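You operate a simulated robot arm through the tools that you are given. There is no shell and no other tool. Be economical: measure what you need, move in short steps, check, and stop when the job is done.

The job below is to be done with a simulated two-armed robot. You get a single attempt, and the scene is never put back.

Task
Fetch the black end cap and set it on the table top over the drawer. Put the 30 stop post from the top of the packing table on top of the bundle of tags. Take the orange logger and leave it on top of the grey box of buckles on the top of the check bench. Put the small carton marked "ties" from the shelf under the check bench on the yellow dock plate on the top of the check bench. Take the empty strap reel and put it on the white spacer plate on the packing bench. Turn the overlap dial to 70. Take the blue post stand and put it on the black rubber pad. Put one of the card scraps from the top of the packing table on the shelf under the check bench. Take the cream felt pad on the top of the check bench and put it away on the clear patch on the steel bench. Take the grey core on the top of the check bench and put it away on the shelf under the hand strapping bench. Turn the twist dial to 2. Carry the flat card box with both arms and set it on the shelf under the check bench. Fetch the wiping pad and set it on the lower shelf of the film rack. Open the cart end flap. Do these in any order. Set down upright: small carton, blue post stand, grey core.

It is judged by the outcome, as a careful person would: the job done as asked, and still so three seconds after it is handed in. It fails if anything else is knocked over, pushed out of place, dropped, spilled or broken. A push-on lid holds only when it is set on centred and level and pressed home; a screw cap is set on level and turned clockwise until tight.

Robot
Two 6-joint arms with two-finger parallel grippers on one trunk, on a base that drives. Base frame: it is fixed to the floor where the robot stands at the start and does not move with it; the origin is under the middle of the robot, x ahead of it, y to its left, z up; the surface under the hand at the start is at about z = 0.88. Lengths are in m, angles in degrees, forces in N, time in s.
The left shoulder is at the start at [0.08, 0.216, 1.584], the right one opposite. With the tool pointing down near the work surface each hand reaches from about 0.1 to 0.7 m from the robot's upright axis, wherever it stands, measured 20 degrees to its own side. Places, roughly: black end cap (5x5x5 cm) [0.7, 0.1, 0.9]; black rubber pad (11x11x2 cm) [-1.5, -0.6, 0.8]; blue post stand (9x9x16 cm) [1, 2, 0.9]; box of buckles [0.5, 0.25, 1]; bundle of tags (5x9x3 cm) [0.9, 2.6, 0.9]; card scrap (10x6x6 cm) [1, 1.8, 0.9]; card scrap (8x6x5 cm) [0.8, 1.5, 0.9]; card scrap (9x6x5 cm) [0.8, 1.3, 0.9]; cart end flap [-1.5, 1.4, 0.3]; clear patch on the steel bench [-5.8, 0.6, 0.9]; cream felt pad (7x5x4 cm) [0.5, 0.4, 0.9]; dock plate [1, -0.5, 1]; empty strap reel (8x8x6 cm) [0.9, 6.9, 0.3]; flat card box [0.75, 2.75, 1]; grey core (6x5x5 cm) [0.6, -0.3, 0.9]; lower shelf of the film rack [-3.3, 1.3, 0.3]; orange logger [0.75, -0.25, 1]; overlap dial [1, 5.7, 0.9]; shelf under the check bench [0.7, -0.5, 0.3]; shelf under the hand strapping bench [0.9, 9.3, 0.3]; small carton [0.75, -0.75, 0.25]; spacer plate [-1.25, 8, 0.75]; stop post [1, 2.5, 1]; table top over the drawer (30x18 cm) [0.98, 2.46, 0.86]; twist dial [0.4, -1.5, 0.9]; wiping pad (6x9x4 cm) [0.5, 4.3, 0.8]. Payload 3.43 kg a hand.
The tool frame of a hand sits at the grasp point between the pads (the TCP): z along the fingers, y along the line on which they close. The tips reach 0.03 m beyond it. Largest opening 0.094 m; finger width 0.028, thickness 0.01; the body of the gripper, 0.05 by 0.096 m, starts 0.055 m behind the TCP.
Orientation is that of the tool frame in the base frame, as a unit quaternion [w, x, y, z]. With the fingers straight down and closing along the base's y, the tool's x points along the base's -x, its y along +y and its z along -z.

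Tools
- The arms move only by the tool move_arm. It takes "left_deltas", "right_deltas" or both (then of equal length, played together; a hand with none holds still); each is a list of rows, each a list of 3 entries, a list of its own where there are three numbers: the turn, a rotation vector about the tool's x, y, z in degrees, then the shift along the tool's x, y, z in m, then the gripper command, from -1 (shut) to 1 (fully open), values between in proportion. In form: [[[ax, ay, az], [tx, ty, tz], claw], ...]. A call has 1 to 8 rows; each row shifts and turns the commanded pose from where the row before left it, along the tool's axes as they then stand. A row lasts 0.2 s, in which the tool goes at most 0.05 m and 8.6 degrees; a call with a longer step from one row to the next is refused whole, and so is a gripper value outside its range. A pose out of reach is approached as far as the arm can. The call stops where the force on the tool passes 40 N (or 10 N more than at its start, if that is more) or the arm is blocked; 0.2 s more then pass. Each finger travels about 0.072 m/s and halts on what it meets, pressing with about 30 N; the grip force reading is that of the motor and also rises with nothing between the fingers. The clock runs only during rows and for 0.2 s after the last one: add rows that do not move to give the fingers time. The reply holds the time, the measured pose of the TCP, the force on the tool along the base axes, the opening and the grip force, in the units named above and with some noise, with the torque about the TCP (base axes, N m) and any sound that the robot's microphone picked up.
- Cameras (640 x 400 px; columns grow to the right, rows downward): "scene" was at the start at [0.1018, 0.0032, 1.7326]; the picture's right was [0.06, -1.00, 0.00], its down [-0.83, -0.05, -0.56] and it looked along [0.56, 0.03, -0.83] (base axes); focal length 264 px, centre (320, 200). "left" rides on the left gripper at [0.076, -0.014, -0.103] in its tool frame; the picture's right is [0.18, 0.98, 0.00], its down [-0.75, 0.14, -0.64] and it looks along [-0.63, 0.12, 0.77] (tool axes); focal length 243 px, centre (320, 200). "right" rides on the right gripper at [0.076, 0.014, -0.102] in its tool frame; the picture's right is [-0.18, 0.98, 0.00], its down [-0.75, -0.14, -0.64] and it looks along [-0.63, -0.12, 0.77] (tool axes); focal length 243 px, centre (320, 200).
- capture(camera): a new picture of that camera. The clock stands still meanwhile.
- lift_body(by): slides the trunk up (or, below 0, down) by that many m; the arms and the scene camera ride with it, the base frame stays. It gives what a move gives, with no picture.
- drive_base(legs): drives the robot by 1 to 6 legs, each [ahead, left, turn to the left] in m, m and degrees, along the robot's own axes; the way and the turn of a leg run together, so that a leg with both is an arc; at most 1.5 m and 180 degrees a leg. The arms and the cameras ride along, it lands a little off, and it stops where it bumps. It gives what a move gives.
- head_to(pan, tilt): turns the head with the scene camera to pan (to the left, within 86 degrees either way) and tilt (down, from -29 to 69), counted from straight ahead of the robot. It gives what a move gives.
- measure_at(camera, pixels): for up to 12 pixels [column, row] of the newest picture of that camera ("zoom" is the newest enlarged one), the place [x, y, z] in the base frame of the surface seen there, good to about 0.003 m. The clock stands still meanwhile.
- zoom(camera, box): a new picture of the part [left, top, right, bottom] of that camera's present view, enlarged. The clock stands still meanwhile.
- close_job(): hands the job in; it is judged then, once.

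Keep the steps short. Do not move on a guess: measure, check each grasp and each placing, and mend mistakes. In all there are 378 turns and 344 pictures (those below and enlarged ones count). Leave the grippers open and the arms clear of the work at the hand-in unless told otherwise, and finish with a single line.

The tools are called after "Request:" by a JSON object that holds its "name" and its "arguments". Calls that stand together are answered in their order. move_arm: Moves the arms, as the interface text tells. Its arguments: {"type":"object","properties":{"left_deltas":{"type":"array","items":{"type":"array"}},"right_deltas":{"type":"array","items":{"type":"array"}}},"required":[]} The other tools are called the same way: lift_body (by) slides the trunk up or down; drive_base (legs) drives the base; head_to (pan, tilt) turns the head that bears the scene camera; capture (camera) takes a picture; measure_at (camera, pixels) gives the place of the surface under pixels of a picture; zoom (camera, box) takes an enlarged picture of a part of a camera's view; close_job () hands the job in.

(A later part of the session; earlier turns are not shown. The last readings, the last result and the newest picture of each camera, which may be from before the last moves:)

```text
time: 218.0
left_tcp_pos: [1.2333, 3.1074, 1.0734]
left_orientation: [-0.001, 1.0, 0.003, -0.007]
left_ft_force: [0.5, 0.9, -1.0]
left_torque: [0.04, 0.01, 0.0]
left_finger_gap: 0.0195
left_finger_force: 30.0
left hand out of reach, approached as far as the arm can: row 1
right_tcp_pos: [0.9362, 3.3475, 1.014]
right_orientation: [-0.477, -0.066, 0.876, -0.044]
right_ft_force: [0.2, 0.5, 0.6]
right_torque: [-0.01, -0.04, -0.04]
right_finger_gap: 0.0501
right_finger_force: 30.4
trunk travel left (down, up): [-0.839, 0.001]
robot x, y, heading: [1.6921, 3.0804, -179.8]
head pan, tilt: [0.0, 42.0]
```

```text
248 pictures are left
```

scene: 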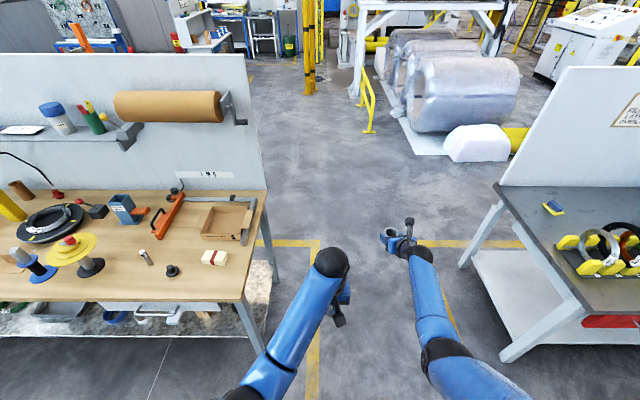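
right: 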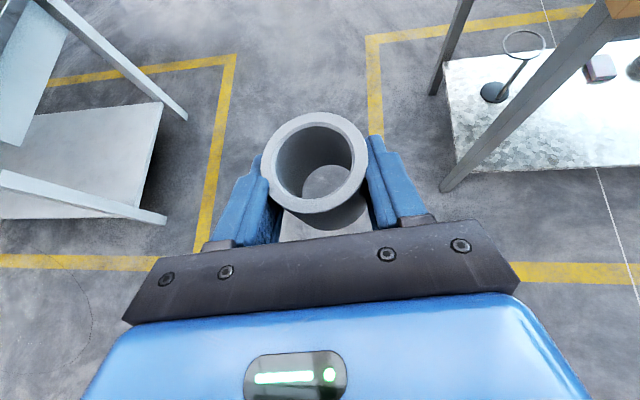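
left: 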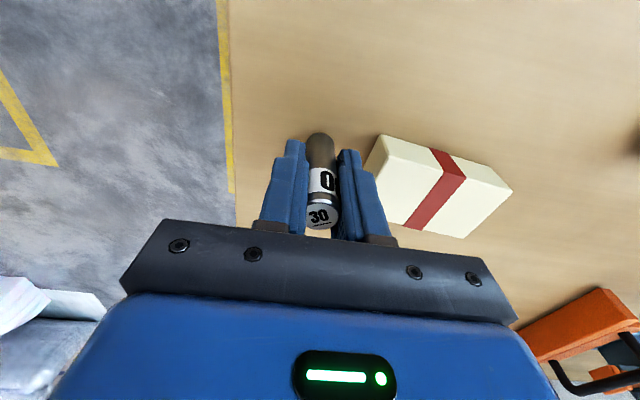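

Freed. Lesson: keep the hand closer in. I move the base to about [1.46,2.87] and bring the hand over the bundle high up.

Request:
{"name": "drive_base", "arguments": {"legs": [[0.236, 0.21, 0]]}}

Request:
{"name": "move_arm", "arguments": {"left_deltas": [[[0, 0, 0], [0, 0.045, 0], -1], [[0, 0, 0], [0, 0.045, 0], -1], [[0, 0, 0], [-0.02, 0.045, 0.01], -1], [[0, 0, 0], [-0.02, 0.045, 0.02], -1], [[0, 0, 0], [-0.02, 0.045, 0.02], -1], [[0, 0, 0], [0, 0, 0], -1]]}}

Request:
{"name": "capture", "arguments": {"camera": "left"}}

```text
time: 220.1
left_tcp_pos: [1.0006, 2.9006, 1.074]
left_orientation: [-0.002, 1.0, 0.001, -0.007]
left_ft_force: [-0.4, 0.2, -2.3]
left_torque: [0.03, 0.03, 0.01]
left_finger_gap: 0.0196
left_finger_force: 29.9
right_tcp_pos: [0.7079, 3.1402, 1.015]
right_orientation: [-0.477, -0.064, 0.875, -0.044]
right_ft_force: [0.6, 0.0, -0.8]
right_torque: [0.02, 0.01, 0.03]
right_finger_gap: 0.0502
right_finger_force: 30.0
trunk travel left (down, up): [-0.839, 0.001]
robot x, y, heading: [1.4581, 2.8667, -179.9]
head pan, tilt: [0.0, 42.0]
```

```text
refused: row 3 steps farther than a row can; nothing moved
```

```text
247 pictures are left
```

left: 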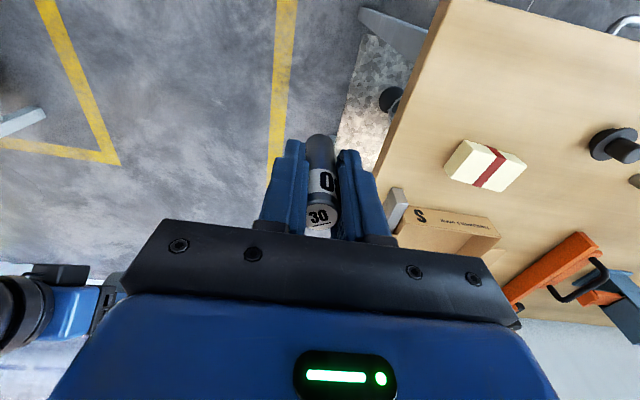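

Step too long; I split it. I also check the bundle's place at (485,165).

Request:
{"name": "move_arm", "arguments": {"left_deltas": [[[0, 0, 0], [0, 0.045, 0], -1], [[0, 0, 0], [0, 0.045, 0], -1], [[0, 0, 0], [-0.01, 0.045, 0], -1], [[0, 0, 0], [-0.02, 0.04, 0.01], -1], [[0, 0, 0], [-0.02, 0.04, 0.01], -1], [[0, 0, 0], [-0.012, 0.016, 0.03], -1], [[0, 0, 0], [0, 0, 0], -1]]}}

Request:
{"name": "capture", "arguments": {"camera": "left"}}

```text
time: 221.7
left_tcp_pos: [0.9346, 2.6694, 1.0116]
left_orientation: [-0.003, 1.0, 0.001, -0.007]
left_ft_force: [0.0, -0.6, -2.0]
left_torque: [0.04, 0.01, -0.04]
left_finger_gap: 0.0197
left_finger_force: 29.7
left hand out of reach, approached as far as the arm can: row 1, 2
right_tcp_pos: [0.7059, 3.1392, 1.0132]
right_orientation: [-0.477, -0.064, 0.876, -0.043]
right_ft_force: [-0.8, 0.0, -0.2]
right_torque: [0.01, 0.01, -0.01]
right_finger_gap: 0.0502
right_finger_force: 30.0
trunk travel left (down, up): [-0.839, 0.001]
robot x, y, heading: [1.4584, 2.8722, -180.0]
head pan, tilt: [0.0, 42.0]
```

```text
246 pictures are left
```

left: 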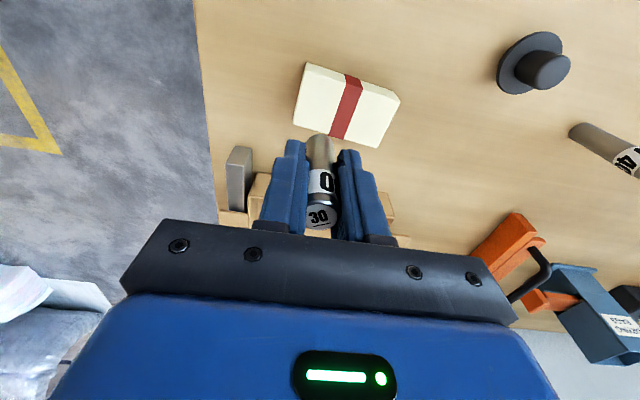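

Bundle unmoved. Lower to contact.

Request:
{"name": "move_arm", "arguments": {"left_deltas": [[[0, 0, 0], [0, 0, 0.035], -1], [[0, 0, 0], [0, 0, 0.022], -1], [[0, 0, 0], [0, 0, 0.007], -1], [[0, 0, 0], [0, 0, 0.004], -1], [[0, 0, 0], [0, 0, 0.002], -1]]}}

```text
time: 222.9
left_tcp_pos: [0.9342, 2.6711, 0.9417]
left_orientation: [-0.003, 1.0, 0.001, -0.007]
left_ft_force: [0.0, 0.3, -1.6]
left_torque: [0.04, 0.01, 0.01]
left_finger_gap: 0.0194
left_finger_force: 30.1
right_tcp_pos: [0.7051, 3.1377, 1.0137]
right_orientation: [-0.477, -0.064, 0.876, -0.043]
right_ft_force: [0.3, -0.8, -0.8]
right_torque: [-0.04, 0.01, -0.01]
right_finger_gap: 0.0499
right_finger_force: 29.8
trunk travel left (down, up): [-0.839, 0.001]
robot x, y, heading: [1.4602, 2.8717, -180.0]
head pan, tilt: [0.0, 42.0]
```

No contact yet; a few mm more.

Request:
{"name": "move_arm", "arguments": {"left_deltas": [[[0, 0, 0], [0, 0, 0.002], -1], [[0, 0, 0], [0, 0, 0.002], -1], [[0, 0, 0], [0, 0, 0.002], -1]]}}

```text
time: 223.7
left_tcp_pos: [0.9341, 2.6706, 0.9406]
left_orientation: [-0.003, 1.0, 0.001, -0.012]
left_ft_force: [0.5, -3.3, 28.7]
left_torque: [-0.15, -0.06, -0.01]
left_finger_gap: 0.0195
left_finger_force: 30.0
right_tcp_pos: [0.7082, 3.139, 1.0165]
right_orientation: [-0.478, -0.064, 0.875, -0.044]
right_ft_force: [0.6, -0.5, -1.0]
right_torque: [0.03, -0.01, 0.01]
right_finger_gap: 0.0499
right_finger_force: 30.1
trunk travel left (down, up): [-0.839, 0.001]
robot x, y, heading: [1.4564, 2.8712, -179.8]
head pan, tilt: [0.0, 42.0]
```

Contact. Ease 3 mm, open gently, rise.

Request:
{"name": "move_arm", "arguments": {"left_deltas": [[[0, 0, 0], [0, 0, -0.004], -1], [[0, 0, 0], [0, 0, 0], 0], [[0, 0, 0], [0, 0, 0], 0.2], [[0, 0, 0], [0, 0, 0], 0.2], [[0, 0, 0], [0, 0, -0.04], 0.2], [[0, 0, 0], [0, 0, -0.045], 0.2]]}}

Request:
{"name": "capture", "arguments": {"camera": "left"}}

```text
time: 225.1
left_tcp_pos: [0.9365, 2.6687, 1.0293]
left_orientation: [-0.002, 1.0, 0.001, -0.007]
left_ft_force: [0.4, 0.3, 0.6]
left_torque: [0.01, 0.04, 0.0]
left_finger_gap: 0.0564
left_finger_force: 0.1
right_tcp_pos: [0.7069, 3.1395, 1.0153]
right_orientation: [-0.476, -0.064, 0.876, -0.044]
right_ft_force: [-0.1, 0.1, -1.1]
right_torque: [0.0, -0.01, -0.01]
right_finger_gap: 0.0501
right_finger_force: 30.0
trunk travel left (down, up): [-0.839, 0.001]
robot x, y, heading: [1.4581, 2.8697, -180.0]
head pan, tilt: [0.0, 42.0]
```

```text
245 pictures are left
```

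left: 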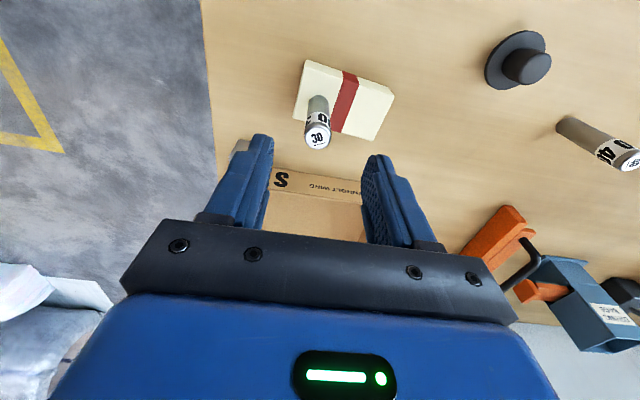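

The 30 post stands on the tags. Next I back out and slide along the aisle to the overlap dial (y≈5.7), core still in the right hand.

Request:
{"name": "drive_base", "arguments": {"legs": [[-0.5, 0, 0], [0, -1.4, 0], [0, -1.3, 0]]}}

Request:
{"name": "head_to", "arguments": {"pan": -10, "tilt": 35}}

Request:
{"name": "capture", "arguments": {"camera": "scene"}}

```text
time: 240.8
left_tcp_pos: [1.3939, 5.3687, 1.0282]
left_orientation: [-0.003, 1.0, 0.021, -0.006]
left_ft_force: [0.6, 0.0, -0.4]
left_torque: [-0.03, -0.01, 0.02]
left_finger_gap: 0.0563
left_finger_force: 0.0
right_tcp_pos: [1.1457, 5.8297, 1.0137]
right_orientation: [-0.476, -0.081, 0.874, -0.052]
right_ft_force: [-0.4, -0.1, 0.2]
right_torque: [0.01, -0.03, -0.01]
right_finger_gap: 0.0499
right_finger_force: 29.8
trunk travel left (down, up): [-0.839, 0.001]
robot x, y, heading: [1.9086, 5.5944, -177.7]
head pan, tilt: [0.0, 42.0]
```

```text
time: 241.6
left_tcp_pos: [1.3951, 5.3706, 1.027]
left_orientation: [-0.003, 1.0, 0.021, -0.007]
left_ft_force: [-0.6, 0.1, -0.7]
left_torque: [0.03, 0.01, 0.04]
left_finger_gap: 0.0565
left_finger_force: 0.0
right_tcp_pos: [1.146, 5.8298, 1.0139]
right_orientation: [-0.475, -0.081, 0.874, -0.053]
right_ft_force: [0.0, -0.3, -1.5]
right_torque: [-0.01, -0.03, 0.0]
right_finger_gap: 0.0499
right_finger_force: 30.4
trunk travel left (down, up): [-0.839, 0.001]
robot x, y, heading: [1.9104, 5.5929, -177.6]
head pan, tilt: [-10.0, 35.0]
```

```text
244 pictures are left
```

scene: 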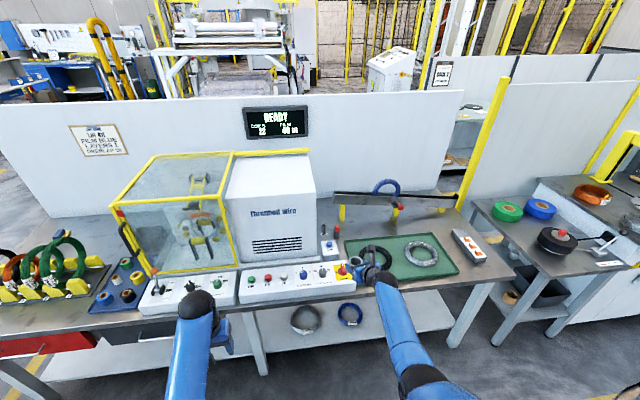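

I zoom on the control panels at (140–350, 250–320).

Request:
{"name": "zoom", "arguments": {"camera": "scene", "box": [130, 240, 250, 320]}}

Request:
{"name": "zoom", "arguments": {"camera": "scene", "box": [235, 235, 365, 315]}}

```text
5.00 times, centred on (190, 280) of scene
```

zoom: 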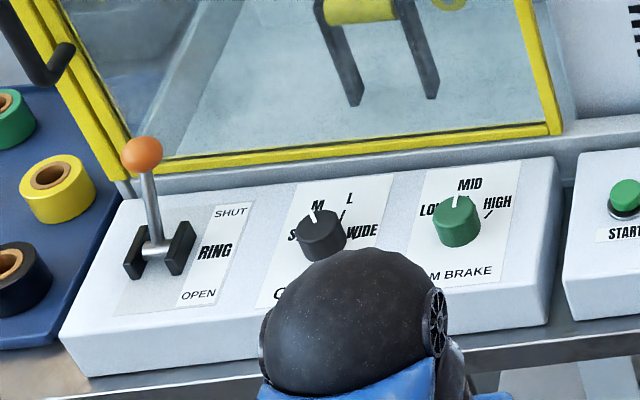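

```text
4.92 times, centred on (300, 275) of scene
```

zoom: 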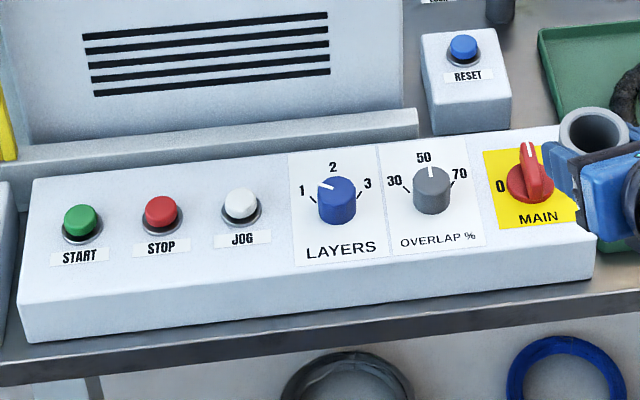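

The grey OVERLAP dial points at 50; 70 is clockwise. I measure dial, ticks, and panel.

Request:
{"name": "measure_at", "arguments": {"camera": "zoom", "pixels": [[431, 172], [420, 175], [443, 175], [431, 200], [404, 191], [455, 184], [423, 158], [394, 181], [459, 173], [440, 237], [336, 182], [400, 220]]}}

Request:
{"name": "zoom", "arguments": {"camera": "scene", "box": [308, 258, 338, 288]}}

```text
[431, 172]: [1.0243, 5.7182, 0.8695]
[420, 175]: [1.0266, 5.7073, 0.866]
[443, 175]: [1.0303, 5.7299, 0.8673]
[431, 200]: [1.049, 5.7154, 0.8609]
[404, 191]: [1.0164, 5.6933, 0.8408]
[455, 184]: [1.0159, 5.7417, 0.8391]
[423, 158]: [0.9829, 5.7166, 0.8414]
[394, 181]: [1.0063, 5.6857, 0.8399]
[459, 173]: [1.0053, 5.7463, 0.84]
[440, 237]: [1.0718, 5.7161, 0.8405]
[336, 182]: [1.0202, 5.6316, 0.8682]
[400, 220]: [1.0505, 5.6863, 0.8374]
```

```text
13.33 times, centred on (323, 273) of scene
```

zoom: 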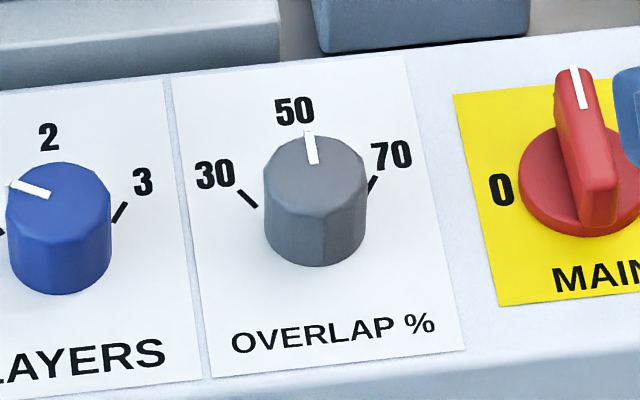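

70 lies 60° clockwise (seen from above). Before moving in, I check heights of things in front of the right hand.

Request:
{"name": "measure_at", "arguments": {"camera": "scene", "pixels": [[386, 183], [420, 255], [440, 197], [402, 205], [330, 243], [365, 256], [455, 225], [470, 245]]}}

```text
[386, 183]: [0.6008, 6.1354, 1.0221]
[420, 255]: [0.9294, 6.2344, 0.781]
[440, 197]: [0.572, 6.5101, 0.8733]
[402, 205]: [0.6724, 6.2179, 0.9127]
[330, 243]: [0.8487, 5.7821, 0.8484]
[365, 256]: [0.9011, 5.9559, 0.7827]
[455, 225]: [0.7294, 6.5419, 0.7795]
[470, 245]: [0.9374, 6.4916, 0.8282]
```

I pull the right hand back 8 cm while the base shifts right 0.33 and ahead 0.36.

Request:
{"name": "move_arm", "arguments": {"right_deltas": [[[0, 0, 0], [-0.0217, 0, -0.0336], -1], [[0, 0, 0], [-0.0217, 0, -0.0336], -1], [[0, 0, 0], [0, 0, 0], -1]]}}

Request:
{"name": "drive_base", "arguments": {"legs": [[0, -0.33, -2.4], [0.36, 0, 0]]}}

Request:
{"name": "capture", "arguments": {"camera": "left"}}

```text
time: 242.3
left_tcp_pos: [1.3949, 5.3704, 1.0278]
left_orientation: [-0.002, 1.0, 0.022, -0.008]
left_ft_force: [-0.6, -0.5, -0.5]
left_torque: [0.01, -0.01, 0.0]
left_finger_gap: 0.0563
left_finger_force: 0.2
right_tcp_pos: [1.2245, 5.8457, 1.0118]
right_orientation: [-0.476, -0.081, 0.874, -0.053]
right_ft_force: [0.5, -0.4, -0.8]
right_torque: [0.0, 0.02, -0.02]
right_finger_gap: 0.0501
right_finger_force: 29.9
trunk travel left (down, up): [-0.839, 0.001]
robot x, y, heading: [1.9097, 5.5923, -177.8]
head pan, tilt: [-10.0, 35.0]
```

```text
time: 246.4
left_tcp_pos: [1.0282, 5.714, 1.0296]
left_orientation: [-0.003, 1.0, 0.003, -0.008]
left_ft_force: [0.7, 0.3, 0.2]
left_torque: [-0.01, 0.02, 0.0]
left_finger_gap: 0.0565
left_finger_force: 0.0
right_tcp_pos: [0.8759, 6.1973, 1.0144]
right_orientation: [-0.478, -0.065, 0.875, -0.044]
right_ft_force: [0.3, -0.2, -1.6]
right_torque: [0.0, 0.03, -0.01]
right_finger_gap: 0.05
right_finger_force: 29.7
trunk travel left (down, up): [-0.839, 0.001]
robot x, y, heading: [1.5476, 5.9175, -179.7]
head pan, tilt: [-10.0, 35.0]
```

```text
240 pictures are left
```

left: 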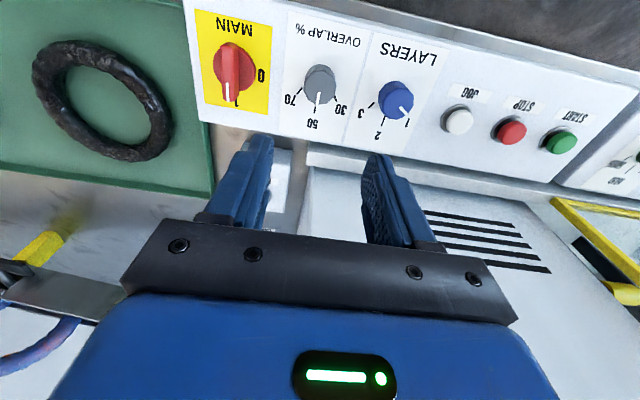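

Left hand is right above. I measure the knob top from here.

Request:
{"name": "measure_at", "arguments": {"camera": "left", "pixels": [[319, 85], [306, 80], [333, 82], [319, 70], [319, 100], [420, 215], [290, 175], [340, 185]]}}

Request:
{"name": "zoom", "arguments": {"camera": "left", "box": [270, 30, 370, 140]}}

```text
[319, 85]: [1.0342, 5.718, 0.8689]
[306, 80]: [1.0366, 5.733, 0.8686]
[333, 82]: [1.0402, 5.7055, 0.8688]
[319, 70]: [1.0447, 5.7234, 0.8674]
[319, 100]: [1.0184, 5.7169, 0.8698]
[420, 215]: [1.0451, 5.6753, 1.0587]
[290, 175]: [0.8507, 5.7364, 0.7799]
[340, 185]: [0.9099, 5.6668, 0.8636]
```

```text
3.64 times, centred on (320, 85) of left
```

zoom: 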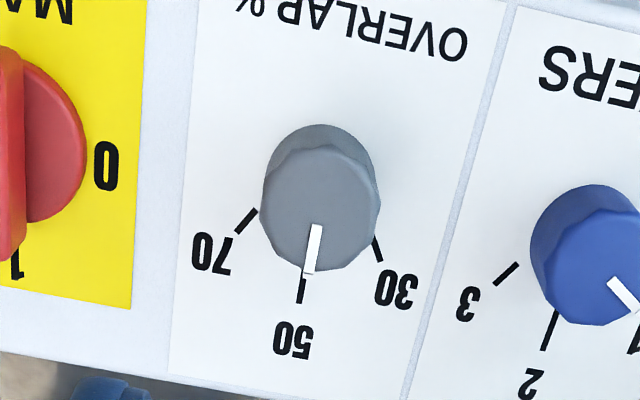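

Centre [1.032,5.718]. I descend to 0.876 with a narrow opening and check.

Request:
{"name": "move_arm", "arguments": {"left_deltas": [[[0, 0, 0], [0.004, -0.004, 0.03], 0], [[0, 0, 0], [0, 0, 0.045], 0], [[0, 0, 0], [0, 0, 0.045], 0], [[0, 0, 0], [0, 0, 0.025], 0], [[0, 0, 0], [0, 0, 0], 0]]}}

Request:
{"name": "capture", "arguments": {"camera": "left"}}

```text
time: 247.6
left_tcp_pos: [1.0284, 5.7197, 0.8836]
left_orientation: [-0.002, 1.0, 0.003, -0.007]
left_ft_force: [0.7, 0.0, 0.3]
left_torque: [0.02, 0.03, 0.0]
left_finger_gap: 0.047
left_finger_force: 0.0
right_tcp_pos: [0.8745, 6.1972, 1.0132]
right_orientation: [-0.477, -0.064, 0.875, -0.044]
right_ft_force: [0.0, 0.7, 0.0]
right_torque: [-0.03, 0.04, -0.02]
right_finger_gap: 0.0503
right_finger_force: 29.9
trunk travel left (down, up): [-0.839, 0.001]
robot x, y, heading: [1.548, 5.9187, -179.9]
head pan, tilt: [-10.0, 35.0]
```

```text
238 pictures are left
```

left: 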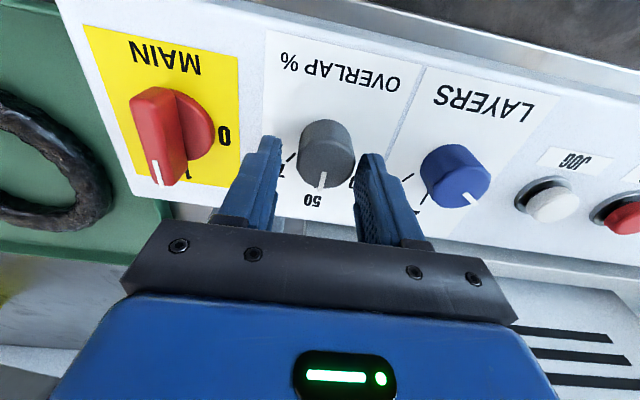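

Good. I nudge, lower 7 mm and close.

Request:
{"name": "move_arm", "arguments": {"left_deltas": [[[0, 0, 0], [0.004, 0, 0.007], 0], [[0, 0, 0], [0, 0, 0], -1], [[0, 0, 0], [0, 0, 0], -1], [[0, 0, 0], [0, 0, 0], -1]]}}

Request:
{"name": "move_arm", "arguments": {"left_deltas": [[[0, 0, 8.5], [0, 0, 0], -1], [[0, 0, 8.5], [0, 0, 0], -1], [[0, 0, 8.5], [0, 0, 0], -1], [[0, 0, 8.5], [0, 0, 0], -1], [[0, 0, 8.5], [0, 0, 0], -1], [[0, 0, 8.5], [0, 0, 0], -1], [[0, 0, 8.5], [0, 0, 0], -1]]}}

Request:
{"name": "capture", "arguments": {"camera": "left"}}

```text
time: 248.6
left_tcp_pos: [1.0311, 5.7188, 0.8763]
left_orientation: [-0.003, 1.0, 0.003, -0.008]
left_ft_force: [-2.0, -14.7, 4.0]
left_torque: [-0.72, 0.13, 0.01]
left_finger_gap: 0.0334
left_finger_force: 44.4
right_tcp_pos: [0.8746, 6.1945, 1.013]
right_orientation: [-0.477, -0.066, 0.875, -0.043]
right_ft_force: [-0.5, -0.2, 0.1]
right_torque: [-0.03, 0.0, 0.0]
right_finger_gap: 0.05
right_finger_force: 30.0
trunk travel left (down, up): [-0.839, 0.001]
robot x, y, heading: [1.5489, 5.9188, -180.0]
head pan, tilt: [-10.0, 35.0]
```

```text
time: 250.2
left_tcp_pos: [1.0312, 5.7186, 0.8762]
left_orientation: [0.002, 0.869, -0.495, -0.009]
left_ft_force: [-11.8, -21.7, 12.0]
left_torque: [0.16, 0.75, 0.23]
left_finger_gap: 0.0335
left_finger_force: 44.8
right_tcp_pos: [0.874, 6.1956, 1.0139]
right_orientation: [-0.477, -0.065, 0.876, -0.043]
right_ft_force: [-0.3, 0.9, -0.4]
right_torque: [0.0, 0.0, -0.03]
right_finger_gap: 0.0503
right_finger_force: 30.1
trunk travel left (down, up): [-0.839, 0.001]
robot x, y, heading: [1.5516, 5.9199, -179.9]
head pan, tilt: [-10.0, 35.0]
```

```text
237 pictures are left
```

left: 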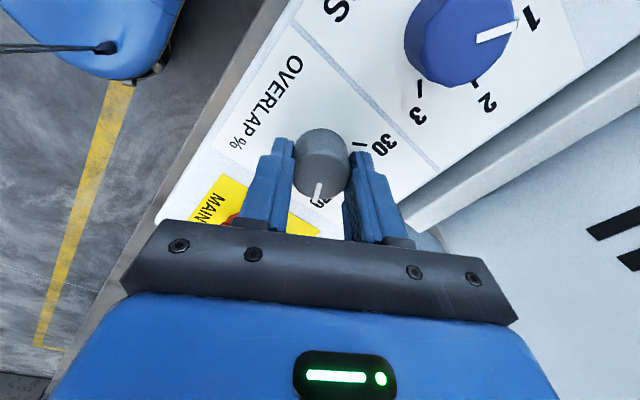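

Turned. I release, rise and check from the head camera.

Request:
{"name": "move_arm", "arguments": {"left_deltas": [[[0, 0, 0], [0, 0, 0], 0], [[0, 0, 0], [0, 0, 0], 0], [[0, 0, 0], [0, 0, -0.04], 0], [[0, 0, 0], [0, 0, -0.045], 0], [[0, 0, -8.5], [0, 0, -0.02], 0], [[0, 0, -8.5], [0, 0, 0], 0], [[0, 0, -8.5], [0, 0, 0], 0], [[0, 0, -8.5], [0, 0, 0], 0]]}}

Request:
{"name": "zoom", "arguments": {"camera": "left", "box": [220, 20, 420, 180]}}

```text
time: 252.0
left_tcp_pos: [1.0324, 5.7195, 0.9817]
left_orientation: [0.0, 0.976, -0.217, -0.008]
left_ft_force: [0.3, -0.5, 0.2]
left_torque: [0.02, -0.04, 0.01]
left_finger_gap: 0.0469
left_finger_force: 0.1
right_tcp_pos: [0.8747, 6.1983, 1.0135]
right_orientation: [-0.477, -0.065, 0.875, -0.044]
right_ft_force: [-0.4, 0.2, -1.0]
right_torque: [-0.02, -0.03, 0.02]
right_finger_gap: 0.0503
right_finger_force: 30.2
trunk travel left (down, up): [-0.839, 0.001]
robot x, y, heading: [1.5521, 5.9215, -179.7]
head pan, tilt: [-10.0, 35.0]
```

```text
2.50 times, centred on (320, 100) of left
```

zoom: 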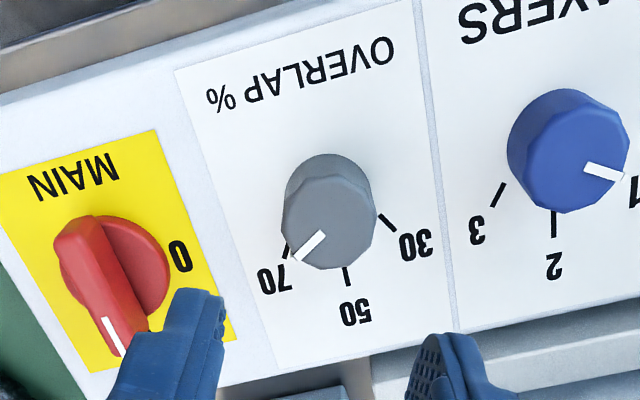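

I measure pointer ends and ticks in 3D to verify the angle.

Request:
{"name": "measure_at", "arguments": {"camera": "zoom", "pixels": [[322, 235], [300, 255], [288, 250], [284, 256], [346, 270], [348, 284], [382, 217], [393, 228], [285, 218], [372, 225], [325, 262], [330, 182]]}}

```text
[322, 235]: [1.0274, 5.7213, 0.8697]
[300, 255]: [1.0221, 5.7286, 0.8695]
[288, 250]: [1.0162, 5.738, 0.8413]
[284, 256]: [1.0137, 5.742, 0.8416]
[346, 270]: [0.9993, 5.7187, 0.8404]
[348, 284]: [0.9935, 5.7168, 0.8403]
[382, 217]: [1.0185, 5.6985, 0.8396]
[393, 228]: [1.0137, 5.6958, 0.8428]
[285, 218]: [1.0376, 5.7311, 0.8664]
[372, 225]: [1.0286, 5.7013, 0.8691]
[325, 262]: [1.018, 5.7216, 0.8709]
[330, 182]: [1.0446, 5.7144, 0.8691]
```

I double-check with a strong zoom from the head camera.

Request:
{"name": "move_arm", "arguments": {"left_deltas": [[[0, 0, -8.5], [0.045, 0, 0], 0], [[0, 0, -8.5], [0.045, 0, -0.01], 0], [[0, 0, -8.5], [0.02, 0, 0], 0]]}}

Request:
{"name": "head_to", "arguments": {"pan": 20, "tilt": 50}}

Request:
{"name": "capture", "arguments": {"camera": "scene"}}

```text
time: 252.8
left_tcp_pos: [1.1375, 5.6845, 0.9894]
left_orientation: [-0.002, 1.0, 0.003, -0.008]
left_ft_force: [-0.1, -0.2, 0.1]
left_torque: [0.02, 0.01, 0.01]
left_finger_gap: 0.047
left_finger_force: 0.1
right_tcp_pos: [0.8738, 6.1977, 1.0121]
right_orientation: [-0.476, -0.065, 0.876, -0.044]
right_ft_force: [-0.4, 0.4, -0.4]
right_torque: [-0.03, 0.02, 0.01]
right_finger_gap: 0.0503
right_finger_force: 29.9
trunk travel left (down, up): [-0.839, 0.001]
robot x, y, heading: [1.5474, 5.9177, -179.7]
head pan, tilt: [-10.0, 35.0]
```

```text
time: 253.8
left_tcp_pos: [1.1369, 5.684, 0.9908]
left_orientation: [-0.002, 1.0, 0.001, -0.007]
left_ft_force: [0.4, 0.4, -0.3]
left_torque: [0.03, -0.03, -0.01]
left_finger_gap: 0.0471
left_finger_force: 0.0
right_tcp_pos: [0.8741, 6.1967, 1.0129]
right_orientation: [-0.477, -0.064, 0.876, -0.044]
right_ft_force: [0.0, 1.4, -0.2]
right_torque: [-0.01, -0.03, 0.01]
right_finger_gap: 0.05
right_finger_force: 30.8
trunk travel left (down, up): [-0.839, 0.001]
robot x, y, heading: [1.5473, 5.9197, -179.8]
head pan, tilt: [20.0, 50.0]
```

```text
235 pictures are left
```

scene: 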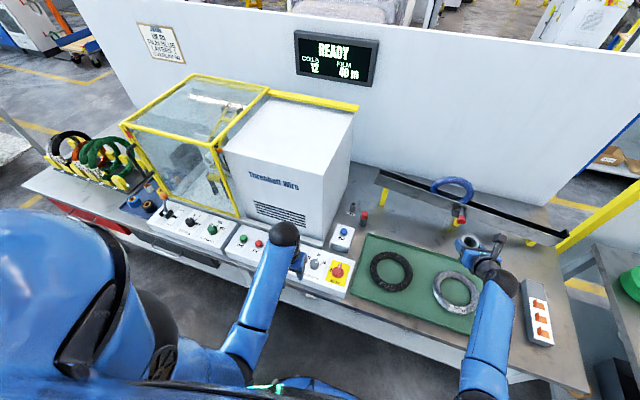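

Request:
{"name": "zoom", "arguments": {"camera": "scene", "box": [300, 250, 340, 280]}}

```text
13.33 times, centred on (320, 265) of scene
```

zoom: 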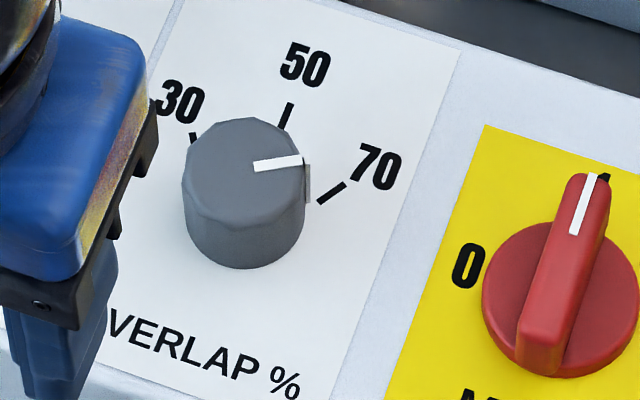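

The pointer is at 70 (within a few degrees). Next I back off and slide along to y≈7 to find the strap reel and further bench.

Request:
{"name": "drive_base", "arguments": {"legs": [[-0.4, 0, 0], [0, -1.2, 0]]}}

Request:
{"name": "head_to", "arguments": {"pan": -15, "tilt": 35}}

Request:
{"name": "capture", "arguments": {"camera": "scene"}}

```text
time: 262.0
left_tcp_pos: [1.5531, 6.9129, 0.9894]
left_orientation: [-0.003, 1.0, -0.014, -0.007]
left_ft_force: [0.7, 0.6, -0.6]
left_torque: [0.0, -0.01, 0.02]
left_finger_gap: 0.0471
left_finger_force: 0.0
right_tcp_pos: [1.308, 7.4355, 1.0122]
right_orientation: [-0.477, -0.05, 0.877, -0.035]
right_ft_force: [0.8, -0.3, -0.8]
right_torque: [0.01, -0.01, 0.03]
right_finger_gap: 0.0502
right_finger_force: 30.3
trunk travel left (down, up): [-0.839, 0.001]
robot x, y, heading: [1.9718, 7.129, 178.1]
head pan, tilt: [20.0, 50.0]
```

```text
time: 263.0
left_tcp_pos: [1.5526, 6.9128, 0.9899]
left_orientation: [-0.002, 1.0, -0.015, -0.007]
left_ft_force: [0.1, -0.3, 0.4]
left_torque: [0.01, 0.01, -0.03]
left_finger_gap: 0.047
left_finger_force: 0.0
right_tcp_pos: [1.3079, 7.4336, 1.0131]
right_orientation: [-0.478, -0.05, 0.876, -0.036]
right_ft_force: [0.5, -0.3, -0.3]
right_torque: [0.02, -0.06, 0.01]
right_finger_gap: 0.0498
right_finger_force: 29.3
trunk travel left (down, up): [-0.839, 0.001]
robot x, y, heading: [1.9705, 7.1304, 178.4]
head pan, tilt: [-15.0, 35.0]
```

```text
233 pictures are left
```

scene: 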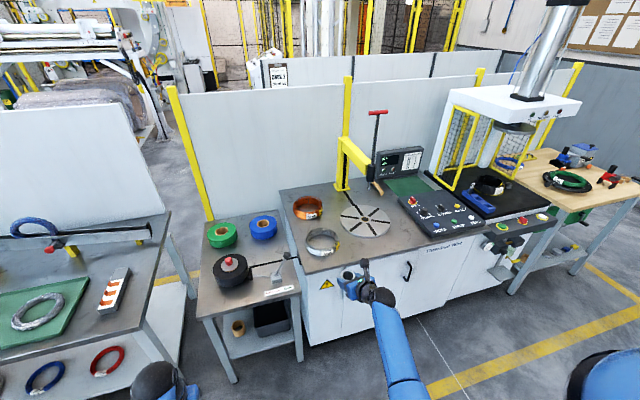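

I zoom on the small table's lower shelf at (238,328).

Request:
{"name": "zoom", "arguments": {"camera": "scene", "box": [190, 270, 310, 370]}}

Request:
{"name": "measure_at", "arguments": {"camera": "scene", "pixels": [[238, 325], [238, 333], [270, 325], [230, 345], [210, 310], [295, 290], [246, 305], [235, 375], [300, 355], [590, 200], [520, 215], [640, 270]]}}

```text
4.00 times, centred on (250, 320) of scene
```

zoom: 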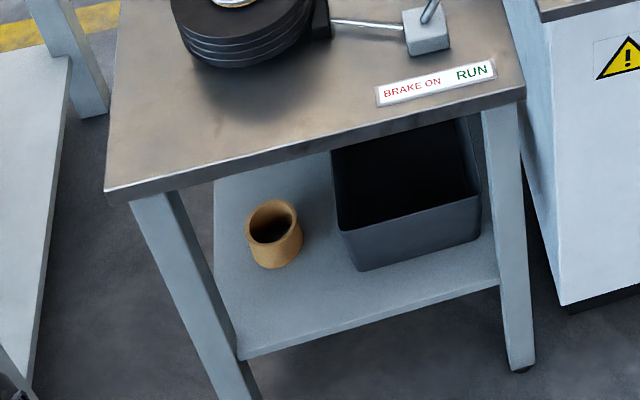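

```text
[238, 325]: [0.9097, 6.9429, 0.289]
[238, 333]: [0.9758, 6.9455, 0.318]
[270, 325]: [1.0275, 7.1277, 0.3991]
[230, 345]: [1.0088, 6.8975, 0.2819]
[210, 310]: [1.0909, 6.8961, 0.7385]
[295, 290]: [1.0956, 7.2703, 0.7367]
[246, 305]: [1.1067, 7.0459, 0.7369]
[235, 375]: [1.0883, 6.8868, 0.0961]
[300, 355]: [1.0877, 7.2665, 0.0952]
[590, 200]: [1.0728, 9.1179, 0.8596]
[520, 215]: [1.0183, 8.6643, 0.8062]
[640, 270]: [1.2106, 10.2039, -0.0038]
```

The brown reel is on this shelf at ≈[0.94,6.945,0.28–0.34]. First I deliver the core: drive right to the hand strapping bench (y≈9.2).

Request:
{"name": "drive_base", "arguments": {"legs": [[0, -1.0, 1.5], [0, -1.0, 0]]}}

Request:
{"name": "head_to", "arguments": {"pan": -10, "tilt": 40}}

Request:
{"name": "capture", "arguments": {"camera": "scene"}}

```text
time: 273.0
left_tcp_pos: [1.5809, 8.895, 0.9902]
left_orientation: [-0.003, 1.0, 0.0, -0.008]
left_ft_force: [0.1, 0.3, 0.4]
left_torque: [0.02, -0.01, 0.0]
left_finger_gap: 0.0472
left_finger_force: 0.0
right_tcp_pos: [1.3196, 9.4079, 1.0122]
right_orientation: [-0.477, -0.063, 0.876, -0.043]
right_ft_force: [-0.2, 0.2, 0.0]
right_torque: [0.0, 0.0, -0.03]
right_finger_gap: 0.0504
right_finger_force: 29.9
trunk travel left (down, up): [-0.839, 0.001]
robot x, y, heading: [1.9969, 9.1286, 179.7]
head pan, tilt: [-15.0, 35.0]
```

```text
time: 273.6
left_tcp_pos: [1.5815, 8.8943, 0.9888]
left_orientation: [-0.002, 1.0, 0.001, -0.007]
left_ft_force: [0.4, 0.9, -0.5]
left_torque: [0.03, 0.0, 0.03]
left_finger_gap: 0.0467
left_finger_force: 0.0
right_tcp_pos: [1.3212, 9.4075, 1.0117]
right_orientation: [-0.476, -0.065, 0.876, -0.044]
right_ft_force: [-0.5, 0.0, -0.9]
right_torque: [-0.02, -0.03, 0.0]
right_finger_gap: 0.0499
right_finger_force: 30.2
trunk travel left (down, up): [-0.839, 0.001]
robot x, y, heading: [1.9961, 9.1249, 180.1]
head pan, tilt: [-10.0, 40.0]
```

```text
231 pictures are left
```

scene: 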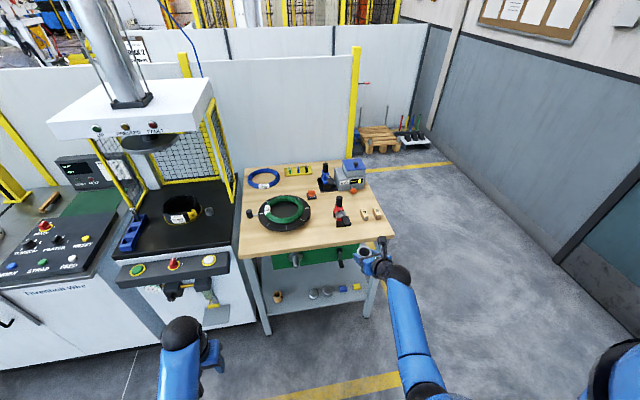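

I lower the trunk by 0.65 m here (clear floor) and look at the shelf.

Request:
{"name": "lift_body", "arguments": {"by": -0.35}}

Request:
{"name": "lift_body", "arguments": {"by": -0.3}}

Request:
{"name": "head_to", "arguments": {"pan": 0, "tilt": 28}}

Request:
{"name": "capture", "arguments": {"camera": "scene"}}

```text
time: 277.0
left_tcp_pos: [1.5816, 8.8946, 0.6382]
left_orientation: [-0.003, 1.0, 0.001, -0.007]
left_ft_force: [0.8, -0.4, -0.3]
left_torque: [0.02, -0.02, -0.03]
left_finger_gap: 0.0471
left_finger_force: 0.0
right_tcp_pos: [1.3217, 9.4084, 0.6612]
right_orientation: [-0.477, -0.063, 0.875, -0.043]
right_ft_force: [-0.6, -0.6, -0.7]
right_torque: [0.0, -0.03, 0.04]
right_finger_gap: 0.05
right_finger_force: 29.8
trunk travel left (down, up): [-0.489, 0.351]
robot x, y, heading: [1.9949, 9.1257, 179.8]
head pan, tilt: [-10.0, 40.0]
```

```text
time: 280.0
left_tcp_pos: [1.5815, 8.8944, 0.3391]
left_orientation: [-0.003, 1.0, 0.001, -0.007]
left_ft_force: [0.2, 0.4, 0.0]
left_torque: [-0.01, -0.01, -0.01]
left_finger_gap: 0.047
left_finger_force: 0.0
right_tcp_pos: [1.3207, 9.4083, 0.362]
right_orientation: [-0.477, -0.064, 0.876, -0.043]
right_ft_force: [-0.1, -0.3, -0.4]
right_torque: [-0.03, -0.03, -0.02]
right_finger_gap: 0.0499
right_finger_force: 30.2
trunk travel left (down, up): [-0.189, 0.651]
robot x, y, heading: [1.9969, 9.1239, 179.9]
head pan, tilt: [-10.0, 40.0]
```

```text
time: 280.8
left_tcp_pos: [1.5823, 8.8942, 0.3403]
left_orientation: [-0.004, 1.0, 0.001, -0.007]
left_ft_force: [-0.1, -0.9, -0.7]
left_torque: [0.0, -0.02, -0.04]
left_finger_gap: 0.0469
left_finger_force: 0.0
right_tcp_pos: [1.3203, 9.4078, 0.3622]
right_orientation: [-0.477, -0.063, 0.876, -0.043]
right_ft_force: [0.3, 0.0, -1.8]
right_torque: [0.0, -0.02, -0.03]
right_finger_gap: 0.0498
right_finger_force: 30.1
trunk travel left (down, up): [-0.189, 0.651]
robot x, y, heading: [1.9954, 9.1301, 179.8]
head pan, tilt: [0.0, 28.0]
```

```text
230 pictures are left
```

scene: 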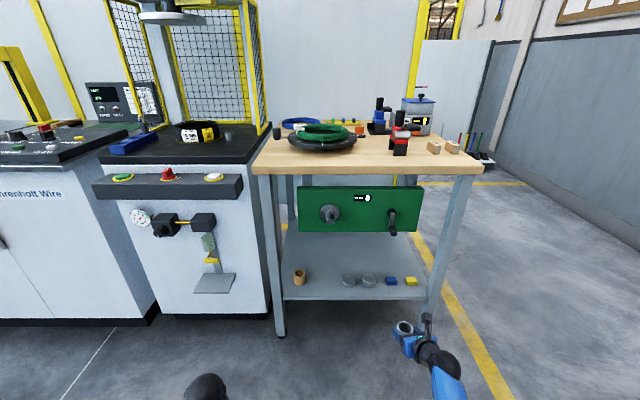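

I measure shelf items, free space, and the hanging green panel.

Request:
{"name": "measure_at", "arguments": {"camera": "scene", "pixels": [[300, 273], [348, 276], [369, 276], [391, 279], [411, 279], [325, 288], [325, 265], [340, 240], [360, 230], [360, 195], [278, 300], [432, 300]]}}

Request:
{"name": "zoom", "arguments": {"camera": "scene", "box": [260, 170, 460, 320]}}

```text
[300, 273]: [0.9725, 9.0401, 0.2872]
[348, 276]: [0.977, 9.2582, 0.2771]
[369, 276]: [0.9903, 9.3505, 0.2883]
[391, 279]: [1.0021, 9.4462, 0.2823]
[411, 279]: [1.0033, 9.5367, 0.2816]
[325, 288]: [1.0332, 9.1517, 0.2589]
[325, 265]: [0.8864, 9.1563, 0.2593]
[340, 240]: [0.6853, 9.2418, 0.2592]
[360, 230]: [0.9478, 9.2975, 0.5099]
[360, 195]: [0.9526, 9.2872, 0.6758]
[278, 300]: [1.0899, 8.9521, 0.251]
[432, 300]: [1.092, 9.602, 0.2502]
```

```text
2.67 times, centred on (360, 245) of scene
```

zoom: 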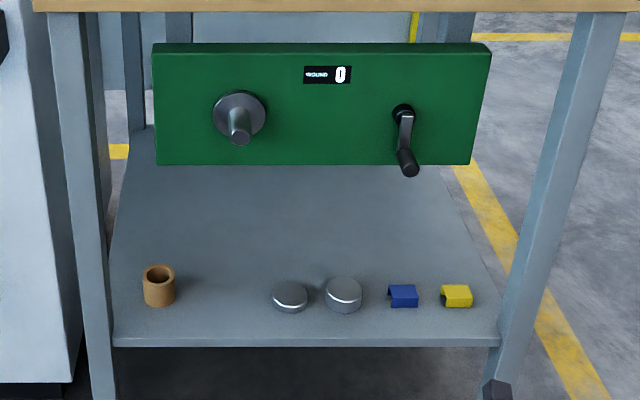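

Free spot at [0.98,9.15], shelf z 0.259. I slide left 0.25 and ahead 0.33 with the core at 0.36, then check.

Request:
{"name": "drive_base", "arguments": {"legs": [[0, 0.25, 0], [0.33, 0, 0]]}}

Request:
{"name": "capture", "arguments": {"camera": "scene"}}

Request:
{"name": "capture", "arguments": {"camera": "right"}}

```text
time: 284.4
left_tcp_pos: [1.2519, 8.6477, 0.3387]
left_orientation: [-0.002, 1.0, -0.002, -0.007]
left_ft_force: [0.9, 0.2, 0.7]
left_torque: [0.01, -0.02, -0.01]
left_finger_gap: 0.047
left_finger_force: 0.1
right_tcp_pos: [0.9943, 9.1626, 0.3613]
right_orientation: [-0.476, -0.061, 0.876, -0.041]
right_ft_force: [0.4, -0.1, -0.9]
right_torque: [0.01, -0.01, -0.01]
right_finger_gap: 0.0502
right_finger_force: 29.8
trunk travel left (down, up): [-0.189, 0.651]
robot x, y, heading: [1.6713, 8.8756, 179.5]
head pan, tilt: [0.0, 28.0]
```

```text
228 pictures are left
```

scene: 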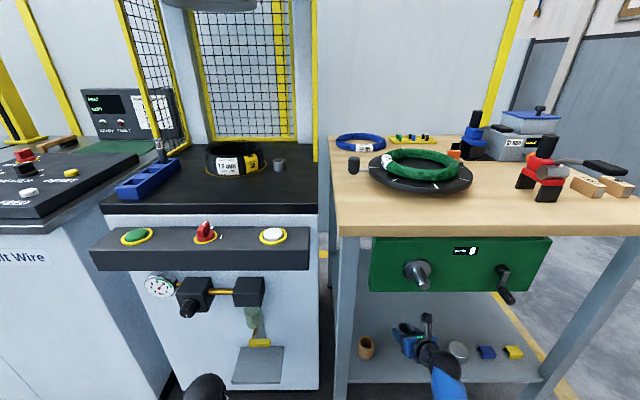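

```text
227 pictures are left
```

right: 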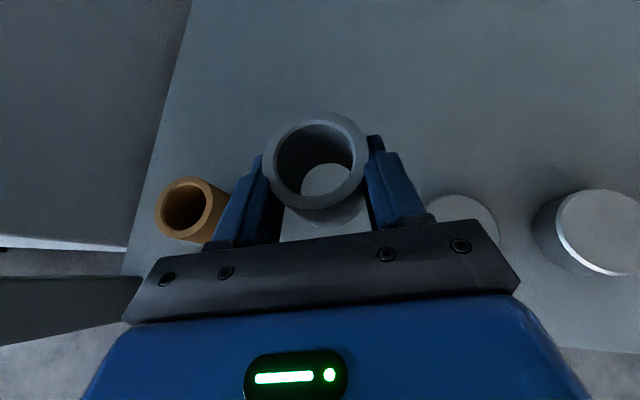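

Between the neighbours. I lower the trunk 6.5 cm.

Request:
{"name": "lift_body", "arguments": {"by": -0.064}}

Request:
{"name": "capture", "arguments": {"camera": "right"}}

```text
time: 285.4
left_tcp_pos: [1.2521, 8.6472, 0.2744]
left_orientation: [-0.002, 1.0, 0.0, -0.007]
left_ft_force: [-0.2, -0.1, -0.1]
left_torque: [0.0, 0.0, -0.02]
left_finger_gap: 0.047
left_finger_force: 0.1
right_tcp_pos: [0.9938, 9.161, 0.2977]
right_orientation: [-0.477, -0.061, 0.875, -0.042]
right_ft_force: [0.3, -0.1, -1.2]
right_torque: [-0.02, 0.0, 0.0]
right_finger_gap: 0.0501
right_finger_force: 29.8
trunk travel left (down, up): [-0.125, 0.715]
robot x, y, heading: [1.6642, 8.8774, 179.6]
head pan, tilt: [0.0, 28.0]
```

```text
226 pictures are left
```

right: 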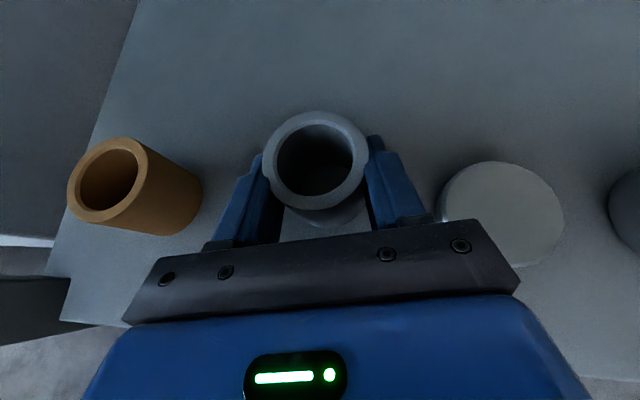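

Almost down; small steps until contact.

Request:
{"name": "move_arm", "arguments": {"right_deltas": [[[0, 0, 0], [-0.0025, 0, 0.0016], -1], [[0, 0, 0], [-0.0017, 0, 0.0011], -1], [[0, 0, 0], [-0.0017, 0, 0.0011], -1]]}}

```text
time: 286.2
left_tcp_pos: [1.2523, 8.6478, 0.2768]
left_orientation: [-0.003, 1.0, -0.002, -0.009]
left_ft_force: [0.3, -0.1, -0.1]
left_torque: [0.03, 0.0, -0.02]
left_finger_gap: 0.0471
left_finger_force: 0.0
right_tcp_pos: [0.9922, 9.1619, 0.2958]
right_orientation: [-0.481, -0.062, 0.874, -0.041]
right_ft_force: [4.4, 0.1, 19.6]
right_torque: [-0.09, -0.39, -0.02]
right_finger_gap: 0.0502
right_finger_force: 29.9
trunk travel left (down, up): [-0.125, 0.715]
robot x, y, heading: [1.6704, 8.8774, 179.7]
head pan, tilt: [0.0, 28.0]
```

Contact at 19.6 N. I ease off 2 mm and open, then back out along −F.

Request:
{"name": "move_arm", "arguments": {"right_deltas": [[[0, 0, 0], [0.0017, 0, -0.0011], -1], [[0, 0, 0], [0, 0, 0], 0.4], [[0, 0, 0], [0, 0, 0], 1], [[0, 0, 0], [0, 0, 0], 1], [[0, 0, 0], [-0.0108, 0, -0.0168], 1], [[0, 0, 0], [-0.0163, 0, -0.0252], 1], [[0, 0, 0], [-0.0163, 0, -0.0252], 1]]}}

Request:
{"name": "capture", "arguments": {"camera": "right"}}

```text
time: 287.8
left_tcp_pos: [1.2528, 8.6456, 0.2747]
left_orientation: [-0.002, 1.0, -0.001, -0.007]
left_ft_force: [0.1, 0.2, -0.3]
left_torque: [-0.02, 0.0, -0.01]
left_finger_gap: 0.0472
left_finger_force: 0.1
right_tcp_pos: [1.0723, 9.1736, 0.2928]
right_orientation: [-0.477, -0.062, 0.876, -0.043]
right_ft_force: [0.6, 0.9, 0.0]
right_torque: [-0.01, 0.02, -0.01]
right_finger_gap: 0.0941
right_finger_force: 0.1
trunk travel left (down, up): [-0.125, 0.715]
robot x, y, heading: [1.6662, 8.8764, 179.7]
head pan, tilt: [0.0, 28.0]
```

```text
225 pictures are left
```

right: 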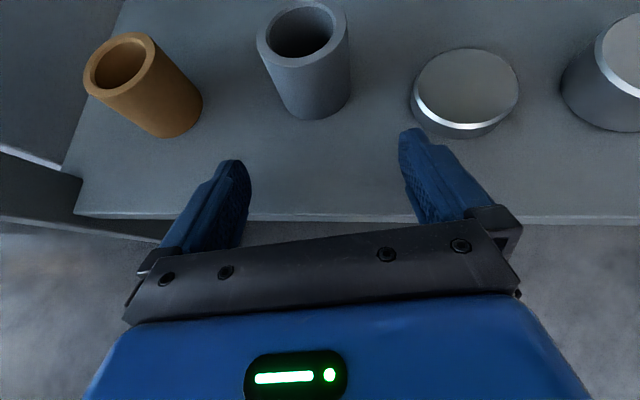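

Core stands upright on the shelf. Now back to the reel: back out and slide left 2.2 m.

Request:
{"name": "drive_base", "arguments": {"legs": [[-0.3, 0, 0], [0, 1.05, 0], [0, 1.05, 0]]}}

Request:
{"name": "head_to", "arguments": {"pan": -10, "tilt": 32}}

Request:
{"name": "capture", "arguments": {"camera": "scene"}}

```text
time: 299.9
left_tcp_pos: [1.5172, 6.5548, 0.2766]
left_orientation: [-0.003, 1.0, -0.012, -0.007]
left_ft_force: [0.2, 0.4, 0.3]
left_torque: [0.01, 0.05, 0.04]
left_finger_gap: 0.0467
left_finger_force: 0.1
right_tcp_pos: [1.35, 7.0843, 0.2925]
right_orientation: [-0.477, -0.052, 0.876, -0.037]
right_ft_force: [0.2, 0.5, 0.8]
right_torque: [0.02, 0.02, 0.01]
right_finger_gap: 0.0942
right_finger_force: 0.0
trunk travel left (down, up): [-0.125, 0.715]
robot x, y, heading: [1.9389, 6.7741, 178.2]
head pan, tilt: [0.0, 28.0]
```

```text
time: 300.6
left_tcp_pos: [1.5183, 6.5547, 0.2746]
left_orientation: [-0.002, 1.0, -0.013, -0.007]
left_ft_force: [-0.2, -0.5, -0.1]
left_torque: [-0.01, 0.02, -0.05]
left_finger_gap: 0.0467
left_finger_force: 0.1
right_tcp_pos: [1.3474, 7.0846, 0.293]
right_orientation: [-0.478, -0.052, 0.876, -0.038]
right_ft_force: [0.5, 0.4, 0.2]
right_torque: [-0.03, 0.05, 0.02]
right_finger_gap: 0.0939
right_finger_force: 0.1
trunk travel left (down, up): [-0.125, 0.715]
robot x, y, heading: [1.935, 6.7765, 178.5]
head pan, tilt: [-10.0, 32.0]
```

```text
224 pictures are left
```

scene: 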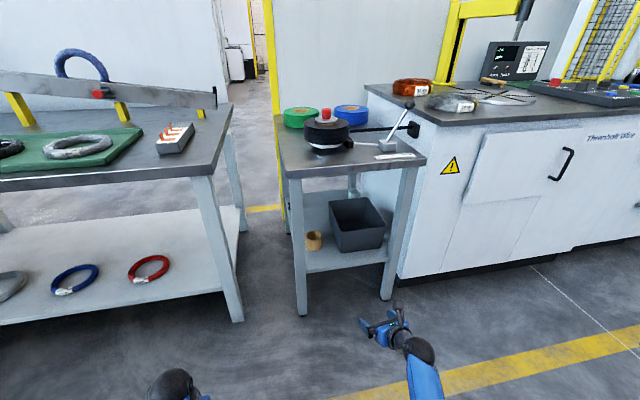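

I zoom on the reel at (315,240) and measure it.

Request:
{"name": "zoom", "arguments": {"camera": "scene", "box": [285, 215, 345, 265]}}

Request:
{"name": "measure_at", "arguments": {"camera": "zoom", "pixels": [[245, 210], [400, 210], [320, 190], [320, 172], [320, 280], [255, 280], [385, 280], [180, 250], [480, 200], [130, 120]]}}

```text
8.00 times, centred on (315, 240) of scene
```

zoom: 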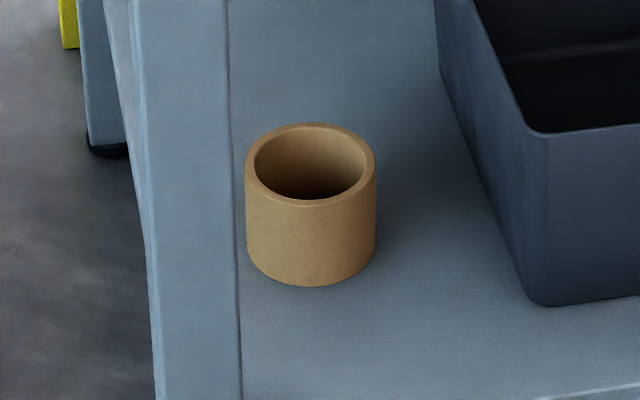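

```text
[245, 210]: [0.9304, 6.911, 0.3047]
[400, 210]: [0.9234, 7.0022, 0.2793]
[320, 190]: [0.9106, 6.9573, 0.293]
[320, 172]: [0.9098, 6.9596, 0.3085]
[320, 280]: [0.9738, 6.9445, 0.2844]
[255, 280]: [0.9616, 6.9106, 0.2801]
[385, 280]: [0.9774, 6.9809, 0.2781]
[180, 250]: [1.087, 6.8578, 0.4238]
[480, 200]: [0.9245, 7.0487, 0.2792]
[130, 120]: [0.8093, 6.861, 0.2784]
```

I measure the leg's inner edge and the bin's left rim for clearance.

Request:
{"name": "measure_at", "arguments": {"camera": "zoom", "pixels": [[225, 300], [228, 150], [236, 380], [545, 140], [490, 50], [530, 285], [370, 165], [250, 165]]}}

```text
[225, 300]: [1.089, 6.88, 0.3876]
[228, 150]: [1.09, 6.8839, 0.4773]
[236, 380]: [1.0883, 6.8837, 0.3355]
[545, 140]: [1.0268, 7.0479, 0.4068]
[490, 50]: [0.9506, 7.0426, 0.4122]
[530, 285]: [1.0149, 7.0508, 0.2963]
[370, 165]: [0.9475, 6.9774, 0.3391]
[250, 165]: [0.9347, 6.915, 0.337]
```

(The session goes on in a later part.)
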